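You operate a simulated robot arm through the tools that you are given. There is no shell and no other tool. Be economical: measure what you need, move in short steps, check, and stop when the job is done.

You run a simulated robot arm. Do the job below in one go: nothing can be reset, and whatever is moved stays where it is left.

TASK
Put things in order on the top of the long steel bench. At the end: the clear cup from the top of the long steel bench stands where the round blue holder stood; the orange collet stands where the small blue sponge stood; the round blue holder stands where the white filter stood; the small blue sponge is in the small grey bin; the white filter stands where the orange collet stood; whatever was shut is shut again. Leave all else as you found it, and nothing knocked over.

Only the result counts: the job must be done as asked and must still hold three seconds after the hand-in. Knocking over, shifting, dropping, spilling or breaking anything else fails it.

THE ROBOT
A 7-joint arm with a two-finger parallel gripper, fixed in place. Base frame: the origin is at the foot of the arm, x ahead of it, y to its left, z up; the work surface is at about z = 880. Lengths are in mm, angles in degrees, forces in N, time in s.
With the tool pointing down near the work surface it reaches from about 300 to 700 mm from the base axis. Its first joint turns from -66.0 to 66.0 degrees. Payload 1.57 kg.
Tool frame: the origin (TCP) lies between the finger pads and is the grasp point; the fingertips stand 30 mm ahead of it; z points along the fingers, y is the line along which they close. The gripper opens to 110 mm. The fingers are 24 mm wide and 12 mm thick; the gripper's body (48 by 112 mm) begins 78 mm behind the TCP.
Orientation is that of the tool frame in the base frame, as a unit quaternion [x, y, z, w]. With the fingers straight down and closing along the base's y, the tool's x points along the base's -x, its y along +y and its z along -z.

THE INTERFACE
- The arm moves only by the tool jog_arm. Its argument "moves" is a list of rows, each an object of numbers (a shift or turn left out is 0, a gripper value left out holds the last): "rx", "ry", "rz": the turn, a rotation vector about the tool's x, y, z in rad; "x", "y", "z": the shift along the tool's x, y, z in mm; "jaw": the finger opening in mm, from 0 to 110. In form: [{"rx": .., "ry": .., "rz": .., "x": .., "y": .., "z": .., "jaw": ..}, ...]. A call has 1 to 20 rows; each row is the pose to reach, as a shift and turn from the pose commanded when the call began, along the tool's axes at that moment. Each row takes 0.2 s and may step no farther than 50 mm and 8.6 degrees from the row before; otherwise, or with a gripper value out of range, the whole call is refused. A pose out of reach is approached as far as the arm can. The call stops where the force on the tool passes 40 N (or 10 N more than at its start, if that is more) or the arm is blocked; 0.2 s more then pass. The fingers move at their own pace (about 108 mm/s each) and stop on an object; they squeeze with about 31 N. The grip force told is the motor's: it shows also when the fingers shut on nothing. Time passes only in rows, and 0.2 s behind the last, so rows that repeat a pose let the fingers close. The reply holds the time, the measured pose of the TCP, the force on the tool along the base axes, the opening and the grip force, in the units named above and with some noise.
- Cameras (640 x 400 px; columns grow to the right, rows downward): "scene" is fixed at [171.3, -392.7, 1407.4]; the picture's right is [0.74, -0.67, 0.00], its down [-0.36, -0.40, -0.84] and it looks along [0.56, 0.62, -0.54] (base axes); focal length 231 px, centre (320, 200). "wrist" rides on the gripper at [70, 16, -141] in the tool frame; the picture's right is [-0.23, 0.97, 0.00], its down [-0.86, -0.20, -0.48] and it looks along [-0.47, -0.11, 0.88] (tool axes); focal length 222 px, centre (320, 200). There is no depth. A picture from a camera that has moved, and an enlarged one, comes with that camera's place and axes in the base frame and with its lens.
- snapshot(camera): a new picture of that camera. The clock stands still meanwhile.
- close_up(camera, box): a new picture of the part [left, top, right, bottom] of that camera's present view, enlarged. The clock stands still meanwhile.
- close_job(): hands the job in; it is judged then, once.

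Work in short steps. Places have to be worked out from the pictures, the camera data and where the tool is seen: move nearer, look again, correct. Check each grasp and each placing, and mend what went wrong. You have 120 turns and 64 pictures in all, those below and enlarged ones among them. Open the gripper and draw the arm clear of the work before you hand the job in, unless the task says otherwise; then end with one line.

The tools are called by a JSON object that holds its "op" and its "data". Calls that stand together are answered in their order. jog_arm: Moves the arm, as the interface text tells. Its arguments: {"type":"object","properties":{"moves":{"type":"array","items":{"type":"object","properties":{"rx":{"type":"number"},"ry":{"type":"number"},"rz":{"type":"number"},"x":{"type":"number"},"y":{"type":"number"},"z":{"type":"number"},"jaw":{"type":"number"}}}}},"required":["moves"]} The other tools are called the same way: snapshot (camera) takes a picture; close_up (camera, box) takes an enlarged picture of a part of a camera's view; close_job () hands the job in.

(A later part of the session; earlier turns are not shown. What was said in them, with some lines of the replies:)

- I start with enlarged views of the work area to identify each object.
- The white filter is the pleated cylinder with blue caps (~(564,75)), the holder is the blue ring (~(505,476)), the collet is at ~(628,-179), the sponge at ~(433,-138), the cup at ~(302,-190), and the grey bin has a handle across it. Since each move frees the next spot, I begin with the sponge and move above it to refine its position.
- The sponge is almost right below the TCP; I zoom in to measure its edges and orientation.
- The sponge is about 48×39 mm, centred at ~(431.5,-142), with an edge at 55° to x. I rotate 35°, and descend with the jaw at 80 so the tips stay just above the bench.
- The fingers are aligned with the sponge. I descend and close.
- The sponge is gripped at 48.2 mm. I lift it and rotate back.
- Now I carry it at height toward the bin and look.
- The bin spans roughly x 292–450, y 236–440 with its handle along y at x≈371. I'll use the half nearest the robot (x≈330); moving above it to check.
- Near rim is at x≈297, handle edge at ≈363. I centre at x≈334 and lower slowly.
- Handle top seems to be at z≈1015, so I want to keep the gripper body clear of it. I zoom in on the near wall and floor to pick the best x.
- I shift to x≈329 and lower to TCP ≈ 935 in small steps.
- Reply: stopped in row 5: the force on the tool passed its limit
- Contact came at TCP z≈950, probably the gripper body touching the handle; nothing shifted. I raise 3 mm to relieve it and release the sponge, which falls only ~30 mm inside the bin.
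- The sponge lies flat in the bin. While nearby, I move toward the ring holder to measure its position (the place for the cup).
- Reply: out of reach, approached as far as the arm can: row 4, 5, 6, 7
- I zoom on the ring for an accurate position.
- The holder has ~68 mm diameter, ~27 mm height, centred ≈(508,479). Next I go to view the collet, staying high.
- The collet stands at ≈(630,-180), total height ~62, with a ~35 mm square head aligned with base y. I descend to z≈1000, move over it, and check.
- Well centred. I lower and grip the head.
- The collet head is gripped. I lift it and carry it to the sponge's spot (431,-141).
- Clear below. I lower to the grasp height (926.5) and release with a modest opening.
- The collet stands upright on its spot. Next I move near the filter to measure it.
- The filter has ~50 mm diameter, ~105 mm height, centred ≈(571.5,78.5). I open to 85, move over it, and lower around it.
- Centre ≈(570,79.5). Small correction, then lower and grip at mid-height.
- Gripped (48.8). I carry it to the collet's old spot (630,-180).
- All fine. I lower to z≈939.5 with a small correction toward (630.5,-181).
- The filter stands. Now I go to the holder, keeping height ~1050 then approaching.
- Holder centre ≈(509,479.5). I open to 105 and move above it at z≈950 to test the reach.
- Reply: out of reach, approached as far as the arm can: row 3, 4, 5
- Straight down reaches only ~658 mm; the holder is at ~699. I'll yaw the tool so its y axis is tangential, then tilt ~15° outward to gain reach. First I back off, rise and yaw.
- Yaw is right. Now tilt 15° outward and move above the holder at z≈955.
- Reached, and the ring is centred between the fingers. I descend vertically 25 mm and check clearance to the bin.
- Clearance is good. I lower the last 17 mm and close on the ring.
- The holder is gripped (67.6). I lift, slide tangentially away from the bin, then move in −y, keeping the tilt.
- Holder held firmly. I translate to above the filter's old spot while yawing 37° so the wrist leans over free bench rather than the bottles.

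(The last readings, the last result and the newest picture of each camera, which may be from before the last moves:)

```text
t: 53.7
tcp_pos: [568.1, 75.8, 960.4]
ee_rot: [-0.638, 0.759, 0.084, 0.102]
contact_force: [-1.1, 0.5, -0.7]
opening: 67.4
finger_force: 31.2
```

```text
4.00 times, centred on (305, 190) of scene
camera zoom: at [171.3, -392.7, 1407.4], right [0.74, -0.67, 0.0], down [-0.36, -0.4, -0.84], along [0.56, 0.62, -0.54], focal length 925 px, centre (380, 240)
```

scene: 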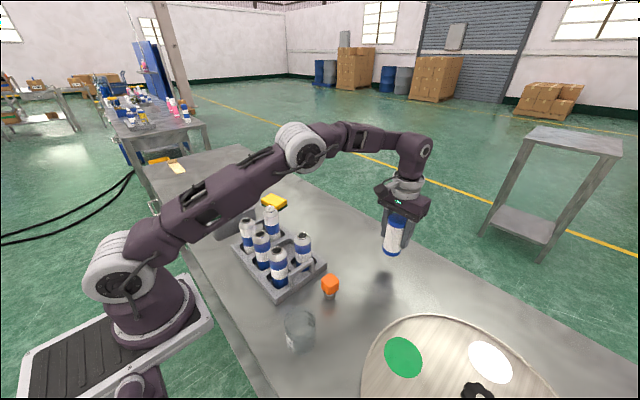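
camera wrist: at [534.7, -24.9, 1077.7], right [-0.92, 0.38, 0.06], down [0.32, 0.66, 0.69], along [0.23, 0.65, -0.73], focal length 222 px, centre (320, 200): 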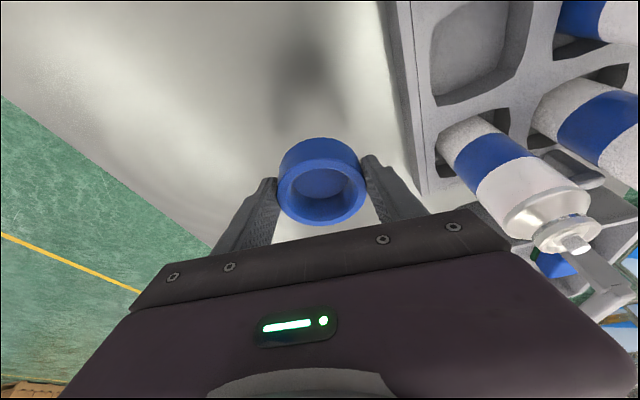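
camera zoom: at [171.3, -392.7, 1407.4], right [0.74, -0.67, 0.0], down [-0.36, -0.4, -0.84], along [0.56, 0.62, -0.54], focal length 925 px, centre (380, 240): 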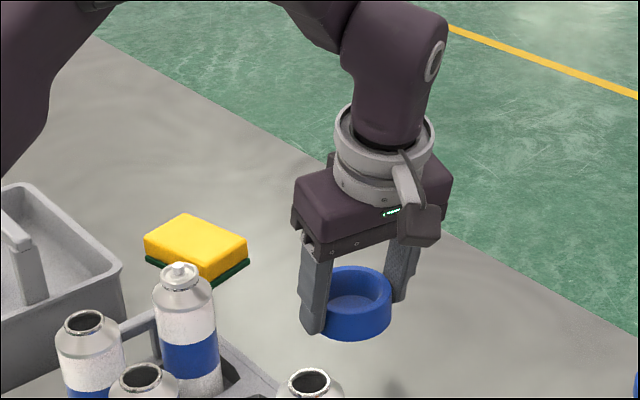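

Clear. I lower the holder vertically to the same TCP height as when grasped.

{"op": "jog_arm", "data": {"moves": [{"x": 5, "y": -1, "z": 17}, {"x": 8.7, "y": -1.2, "z": 30}, {"x": 11, "y": -1.2, "z": 38}, {"x": 12, "y": -1.2, "z": 42}, {"x": 12.5, "y": -1.2, "z": 44}, {"x": 12.5, "y": -1.2, "z": 44}]}}

```text
t: 55.1
tcp_pos: [569.5, 75.1, 914.5]
ee_rot: [-0.638, 0.759, 0.083, 0.103]
contact_force: [-4.4, -3.2, 30.6]
opening: 67.9
finger_force: 30.9
```

Contact with the bench (30 N). I ease up 0.7 mm, then open slightly and retreat upward along the tool axis.

{"op": "jog_arm", "data": {"moves": [{"x": -0.2, "z": -0.7}, {"x": -0.2, "z": -0.7}, {"x": -0.2, "z": -0.7, "jaw": 80}, {"x": -0.2, "z": -0.7, "jaw": 84}, {"x": -0.2, "z": -0.7, "jaw": 84}, {"x": -8, "z": -30, "jaw": 84}, {"x": -19, "z": -72, "jaw": 84}, {"x": -31, "z": -115, "jaw": 84}, {"x": -31, "z": -115, "jaw": 84}]}}

{"op": "snapshot", "data": {"camera": "wrist"}}

{"op": "close_up", "data": {"camera": "scene", "box": [225, 140, 385, 240]}}

```text
t: 57.1
tcp_pos: [569.9, 74.5, 1030.2]
ee_rot: [-0.637, 0.76, 0.083, 0.101]
contact_force: [0.5, -0.4, -0.2]
opening: 84.0
finger_force: 0.0
```

```text
23 pictures are left
camera wrist: at [536.6, -26.5, 1149.7], right [-0.92, 0.39, 0.06], down [0.32, 0.66, 0.69], along [0.23, 0.65, -0.73], focal length 222 px, centre (320, 200)
```

wrist: 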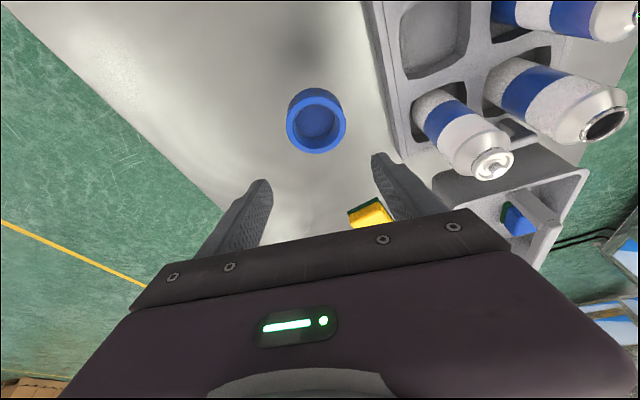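

```text
4.00 times, centred on (305, 190) of scene
camera zoom: at [171.3, -392.7, 1407.4], right [0.74, -0.67, 0.0], down [-0.36, -0.4, -0.84], along [0.56, 0.62, -0.54], focal length 925 px, centre (380, 240)
```

zoom: 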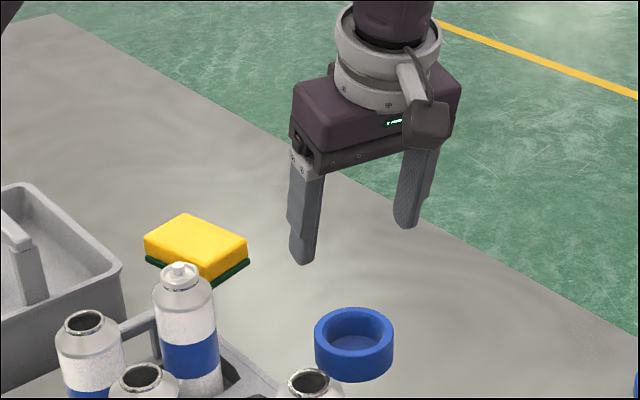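

The holder sits where the filter stood (same scene-pixel position). Next, I travel to view the cup, keeping the same tilt so that I can place it at the far spot.

{"op": "jog_arm", "data": {"moves": [{"x": -7, "z": -29}, {"x": -15.4, "z": -58}, {"x": 28, "y": 4, "z": -70}, {"x": 72, "y": 9, "z": -81}, {"x": 116, "y": 13, "z": -93}, {"x": 160, "y": 17, "z": -105}, {"x": 203.9, "y": 21.3, "z": -116.3}, {"x": 220, "y": 60, "z": -125}, {"x": 236, "y": 100, "z": -133}, {"x": 252, "y": 140, "z": -142}, {"x": 268, "y": 180, "z": -150}, {"x": 284.7, "y": 217, "z": -158.5}, {"x": 284.7, "y": 217, "z": -158.5}]}}

{"op": "snapshot", "data": {"camera": "wrist"}}

{"op": "close_up", "data": {"camera": "scene", "box": [240, 290, 400, 390]}}

```text
t: 59.9
tcp_pos: [300.6, -200.6, 1109.7]
ee_rot: [-0.637, 0.76, 0.084, 0.102]
contact_force: [0.0, -0.2, -0.2]
opening: 83.9
finger_force: 0.0
```

```text
21 pictures are left
camera wrist: at [266.7, -301.3, 1227.7], right [-0.92, 0.39, 0.06], down [0.32, 0.65, 0.69], along [0.23, 0.65, -0.73], focal length 222 px, centre (320, 200)
```

wrist: 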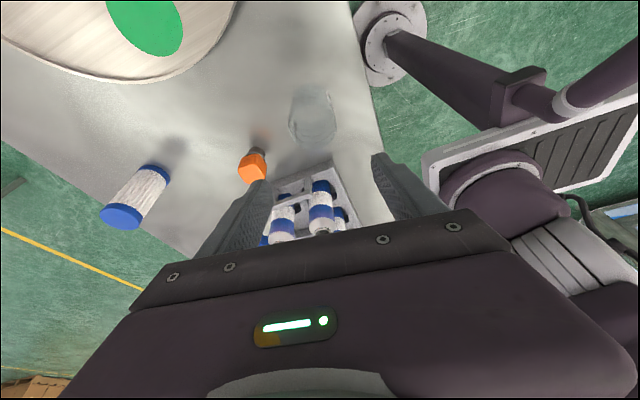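

```text
4.00 times, centred on (320, 340) of scene
camera zoom: at [171.2, -392.7, 1407.4], right [0.74, -0.67, 0.0], down [-0.36, -0.4, -0.84], along [0.56, 0.62, -0.54], focal length 925 px, centre (320, -360)
```

zoom: 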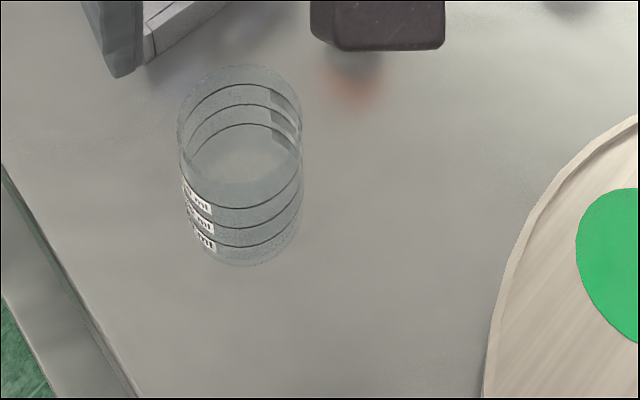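

{"op": "close_up", "data": {"camera": "wrist", "box": [256, 70, 384, 150]}}

```text
5.00 times, centred on (320, 110) of wrist
camera zoom: at [266.7, -301.3, 1227.7], right [-0.92, 0.39, 0.06], down [0.32, 0.65, 0.69], along [0.23, 0.65, -0.73], focal length 1111 px, centre (320, 650)
```

zoom: 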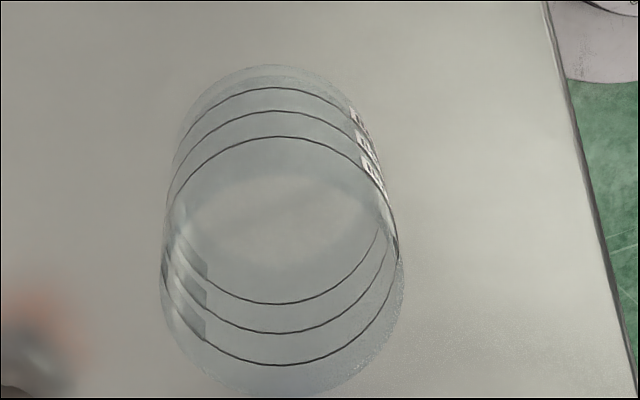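

The cup is ~62 mm wide, ~70 mm tall, at ≈(311.5,-181). I lower to just above it with jaw 95 and check alignment.

{"op": "jog_arm", "data": {"moves": [{"x": 4, "y": -3, "z": 30, "jaw": 95}, {"x": 8, "y": -7.4, "z": 70, "jaw": 95}, {"x": 14, "y": -7.4, "z": 105, "jaw": 95}, {"x": 16.2, "y": -7.4, "z": 119.8, "jaw": 95}, {"x": 16.2, "y": -7.4, "z": 119.8, "jaw": 95}]}}

{"op": "close_up", "data": {"camera": "wrist", "box": [160, 60, 480, 260]}}

{"op": "close_up", "data": {"camera": "scene", "box": [240, 290, 400, 390]}}

```text
t: 61.1
tcp_pos: [311.3, -185.9, 989.4]
ee_rot: [-0.637, 0.76, 0.083, 0.101]
contact_force: [0.2, 0.5, -0.4]
opening: 95.1
finger_force: 0.0
```

```text
2.00 times, centred on (320, 160) of wrist
camera zoom: at [277.5, -287.2, 1107.3], right [-0.92, 0.39, 0.06], down [0.32, 0.66, 0.69], along [0.23, 0.65, -0.73], focal length 444 px, centre (320, 280)
```

zoom: 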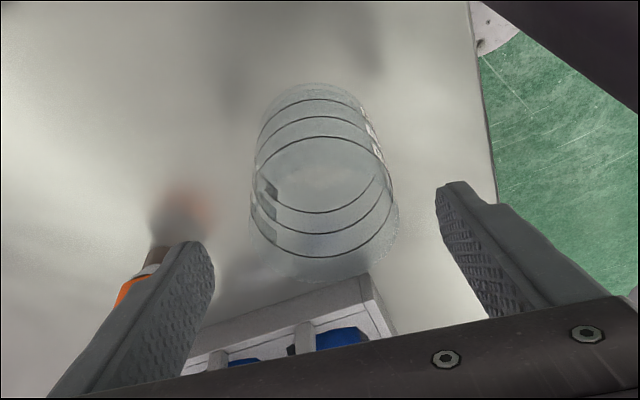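

```text
4.00 times, centred on (320, 340) of scene
camera zoom: at [171.3, -392.7, 1407.4], right [0.74, -0.67, 0.0], down [-0.36, -0.4, -0.84], along [0.56, 0.62, -0.54], focal length 925 px, centre (320, -360)
```

zoom: 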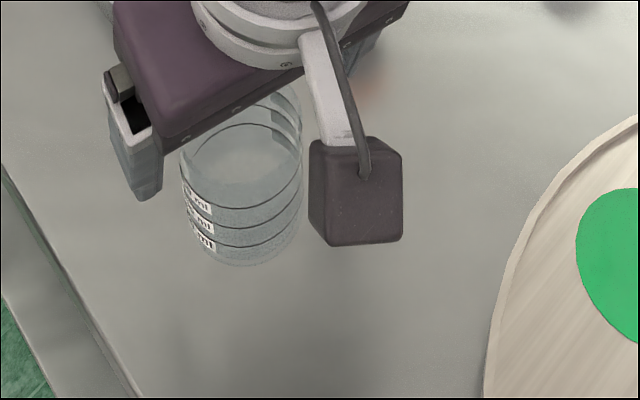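

Aligned. I lower to z≈916 with fingers around the cup and close.

{"op": "jog_arm", "data": {"moves": [{"x": 8, "y": 0.5, "z": 20}, {"x": 14, "y": 0.5, "z": 43}, {"x": 19, "y": 0.5, "z": 62}, {"x": 21.4, "y": 0.5, "z": 70.3}, {"x": 21.4, "y": 0.5, "z": 70.3}]}}

{"op": "close_up", "data": {"camera": "wrist", "box": [160, 60, 480, 260]}}

```text
t: 62.3
tcp_pos: [311.8, -185.9, 916.2]
ee_rot: [-0.637, 0.759, 0.084, 0.101]
contact_force: [0.1, 0.8, -0.8]
opening: 94.8
finger_force: 0.1
```

```text
2.00 times, centred on (320, 160) of wrist
camera zoom: at [276.5, -287.8, 1034.5], right [-0.92, 0.39, 0.06], down [0.32, 0.66, 0.69], along [0.23, 0.65, -0.73], focal length 444 px, centre (320, 280)
```

zoom: 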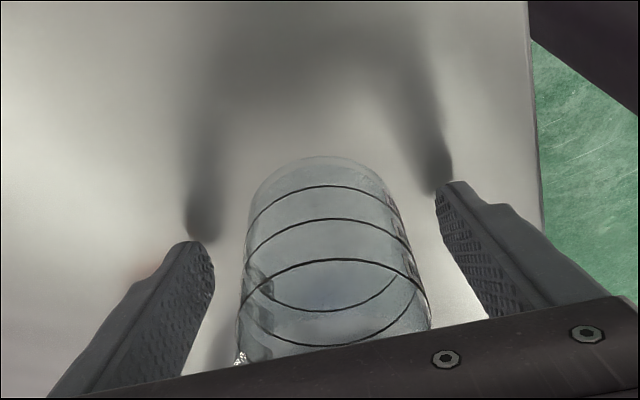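

The cup is between the fingers. I close on it.

{"op": "jog_arm", "data": {"moves": [{"jaw": 80}, {"jaw": 70}, {"jaw": 56}, {"jaw": 56}, {"jaw": 56}]}}

{"op": "close_up", "data": {"camera": "wrist", "box": [160, 60, 480, 260]}}

```text
t: 63.5
tcp_pos: [310.6, -186.8, 916.9]
ee_rot: [-0.637, 0.76, 0.085, 0.102]
contact_force: [-0.2, -0.1, 0.7]
opening: 61.3
finger_force: 30.6
```

```text
2.00 times, centred on (320, 160) of wrist
camera zoom: at [276.5, -287.9, 1034.7], right [-0.92, 0.39, 0.06], down [0.32, 0.66, 0.69], along [0.23, 0.65, -0.73], focal length 444 px, centre (320, 280)
```

zoom: 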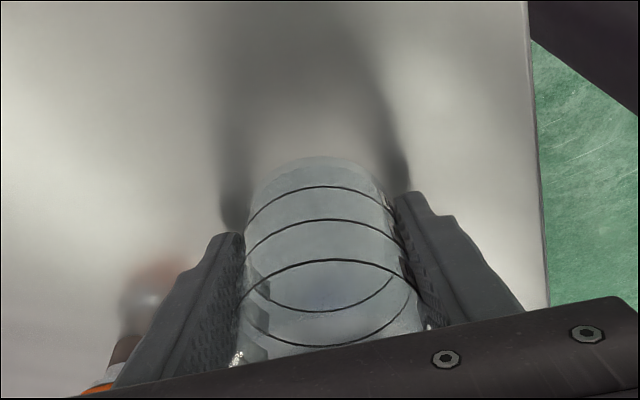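

Gripped at 61.3 mm. I lift it to z≈1042 and take the route around the crate over the far side of the bench.

{"op": "jog_arm", "data": {"moves": [{"x": -4, "z": -15}, {"x": -13, "z": -48}, {"x": -23, "z": -86}, {"x": -32.1, "z": -120.8}, {"x": -38, "y": -34, "z": -119}, {"x": -46, "y": -78, "z": -117}, {"x": -54, "y": -122, "z": -115}, {"x": -62, "y": -166, "z": -113}, {"x": -67, "y": -205, "z": -111}, {"x": -80, "y": -226, "z": -108}, {"x": -116, "y": -223, "z": -98.5}, {"x": -160, "y": -219, "z": -87}, {"x": -204, "y": -215, "z": -75}, {"x": -248, "y": -210, "z": -63}, {"x": -290, "y": -206, "z": -52}, {"x": -308.7, "y": -203.8, "z": -47.2}, {"x": -308.7, "y": -203.8, "z": -47.2}]}}

{"op": "snapshot", "data": {"camera": "scene"}}

```text
t: 67.1
tcp_pos: [560.4, 60.3, 1042.6]
ee_rot: [-0.636, 0.76, 0.084, 0.102]
contact_force: [0.1, 0.4, -0.4]
opening: 60.9
finger_force: 30.3
```

```text
14 pictures are left
```

scene: 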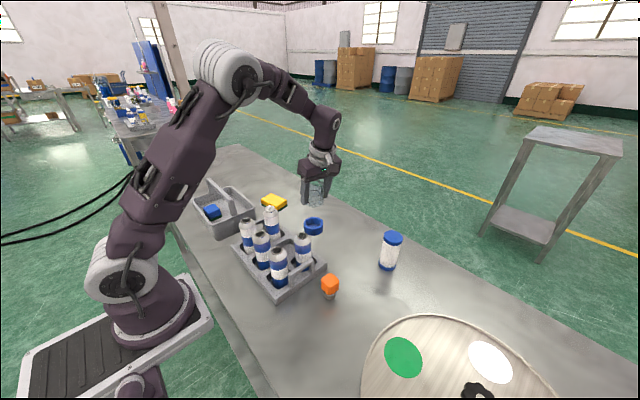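

All fine. Now I continue in +y, rotating the yaw back to the radial direction.

{"op": "jog_arm", "data": {"moves": [{"x": -25, "y": 5, "z": 11}, {"x": -60, "y": 13, "z": 27, "rx": 0.027, "rz": 0.103}, {"x": -100, "y": 21, "z": 45, "rx": 0.06, "rz": 0.224}, {"x": -140, "y": 29.5, "z": 63, "rx": 0.093, "rz": 0.348}, {"x": -180, "y": 38, "z": 81, "rx": 0.125, "rz": 0.47}, {"x": -210, "y": 44, "z": 94, "rx": 0.15, "rz": 0.56}, {"x": -226.8, "y": 47.9, "z": 101.7, "rx": 0.1645, "rz": 0.618}, {"x": -226.8, "y": 47.9, "z": 101.7, "rx": 0.1645, "rz": 0.618}]}}

```text
t: 68.9
tcp_pos: [555.5, 308.5, 1004.2]
ee_rot: [-0.366, 0.921, 0.05, 0.122]
contact_force: [0.4, -0.2, -0.4]
opening: 61.0
finger_force: 30.5
```

Now approach the holder's old spot: out to the same radius, then tangentially in, at z≈962.

{"op": "jog_arm", "data": {"moves": [{"x": -15, "y": 20, "z": 15}, {"x": -32, "y": 42, "z": 31}, {"x": -48, "y": 62, "z": 46}, {"x": -62.2, "y": 79.2, "z": 60}, {"x": -62.5, "y": 105, "z": 60}, {"x": -63, "y": 132, "z": 60.2}, {"x": -63.6, "y": 156, "z": 60.4}, {"x": -63.6, "y": 156, "z": 60.4}, {"x": -63.6, "y": 156, "z": 60.4}]}}

{"op": "close_up", "data": {"camera": "wrist", "box": [160, 50, 480, 250]}}

{"op": "close_up", "data": {"camera": "scene", "box": [160, 110, 320, 210]}}

```text
t: 70.9
tcp_pos: [504.8, 475.8, 963.0]
ee_rot: [-0.366, 0.921, 0.049, 0.123]
contact_force: [0.6, -0.7, -0.2]
opening: 60.8
finger_force: 31.0
```

```text
2.00 times, centred on (320, 150) of wrist
camera zoom: at [418.7, 415.0, 1081.0], right [-0.51, 0.86, 0.06], down [0.65, 0.33, 0.69], along [0.57, 0.39, -0.73], focal length 444 px, centre (320, 300)
```

zoom: 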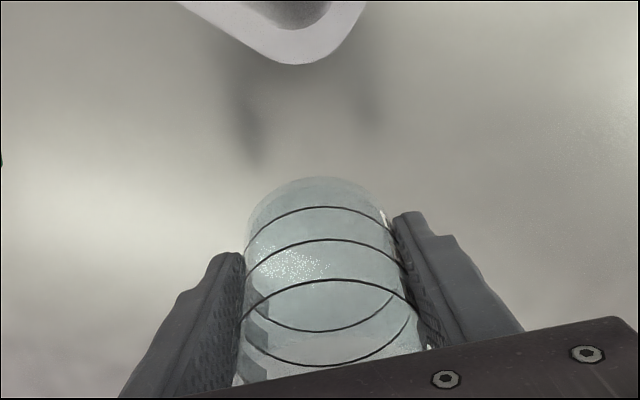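

```text
4.00 times, centred on (240, 160) of scene
camera zoom: at [171.3, -392.7, 1407.4], right [0.74, -0.67, 0.0], down [-0.36, -0.4, -0.84], along [0.56, 0.62, -0.54], focal length 925 px, centre (640, 360)
```

zoom: 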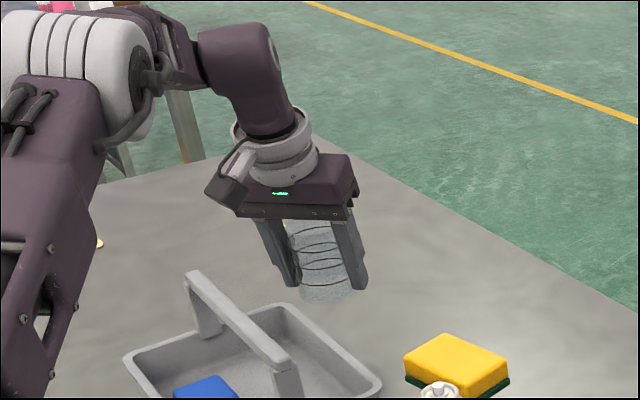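

The cup hasn't slipped. I lower it vertically to the grasp height.

{"op": "jog_arm", "data": {"moves": [{"x": 5, "z": 17}, {"x": 9.5, "z": 32}, {"x": 11.5, "z": 39}, {"x": 12.5, "z": 42.5}, {"x": 13, "z": 44}, {"x": 13, "z": 44}]}}

```text
t: 72.3
tcp_pos: [504.7, 475.6, 917.1]
ee_rot: [-0.365, 0.922, 0.05, 0.122]
contact_force: [0.9, -0.4, -0.4]
opening: 61.0
finger_force: 31.2
```

No contact yet; I lower about 1 mm more.

{"op": "jog_arm", "data": {"moves": [{"x": 0.1, "z": 0.4}, {"x": 0.2, "z": 0.8}, {"x": 0.2, "z": 0.8}]}}

```text
t: 73.1
tcp_pos: [504.9, 475.5, 916.7]
ee_rot: [-0.365, 0.921, 0.049, 0.122]
contact_force: [0.6, 0.8, 0.4]
opening: 60.6
finger_force: 31.0
```

At grasp height. I release and retreat vertically.

{"op": "jog_arm", "data": {"moves": [{"x": 0.1, "z": 0.3}, {"x": 0.1, "z": 0.3, "jaw": 75}, {"x": 0.1, "z": 0.3, "jaw": 92}, {"x": 0.1, "z": 0.3, "jaw": 92}, {"x": -4, "z": -14, "jaw": 92}, {"x": -10, "z": -38, "jaw": 92}, {"x": -10, "z": -38, "jaw": 92}]}}

{"op": "close_up", "data": {"camera": "wrist", "box": [160, 50, 480, 250]}}

```text
t: 74.7
tcp_pos: [503.7, 475.4, 955.0]
ee_rot: [-0.366, 0.921, 0.049, 0.122]
contact_force: [0.4, 0.5, -0.6]
opening: 92.1
finger_force: 0.1
```

```text
2.00 times, centred on (320, 150) of wrist
camera zoom: at [417.0, 414.2, 1073.6], right [-0.51, 0.86, 0.06], down [0.65, 0.33, 0.69], along [0.57, 0.39, -0.73], focal length 444 px, centre (320, 300)
```

zoom: 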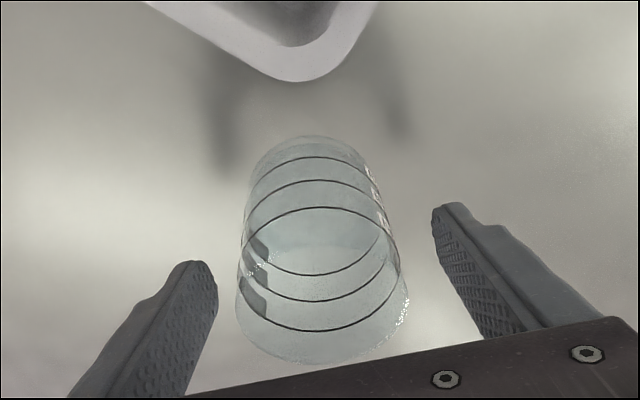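

The cup stands in place. I withdraw upward and inward, clear of the cup and bin.

{"op": "jog_arm", "data": {"moves": [{"x": -2, "z": -16}, {"x": 1.95, "z": -31.6}, {"x": 11, "z": -75.3}, {"x": 29.7, "z": -121.7}, {"x": 60.6, "z": -161}, {"x": 95, "z": -190}, {"x": 95, "z": -190}]}}

{"op": "snapshot", "data": {"camera": "wrist"}}

{"op": "snapshot", "data": {"camera": "scene"}}

```text
t: 76.3
tcp_pos: [402.3, 377.0, 1115.0]
ee_rot: [-0.365, 0.921, 0.05, 0.123]
contact_force: [0.0, 0.1, 0.1]
opening: 92.1
finger_force: 0.1
```

```text
10 pictures are left
camera wrist: at [315.4, 315.5, 1233.3], right [-0.51, 0.86, 0.06], down [0.65, 0.34, 0.69], along [0.57, 0.39, -0.73], focal length 222 px, centre (320, 200)
```

wrist: 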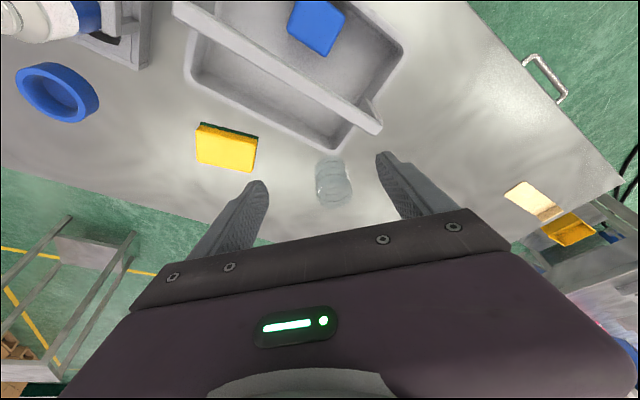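

```text
9 pictures are left
```

scene: 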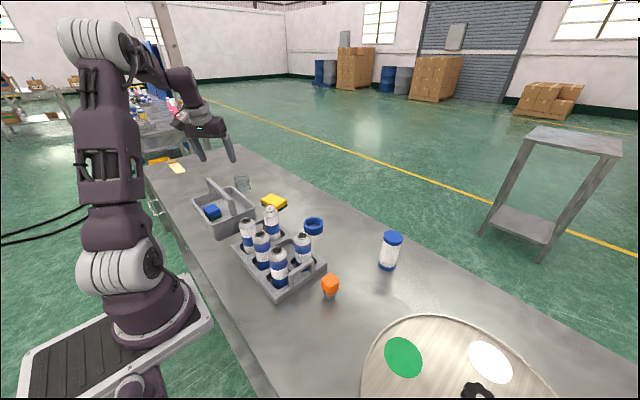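

Every item is in its place, standing; the bin, crate, yellow sponge and turntable are unmoved, nothing that was shut was opened, and the arm is clear with the gripper open. I hand in.

{"op": "close_job", "data": {}}

```text
The job is handed in.
```

The job is handed in: all five items are where the task asked, judging by the last pictures. The sponge is in the grey bin (the one with the handle), nothing that was shut was opened, and nothing else looks moved or knocked over.
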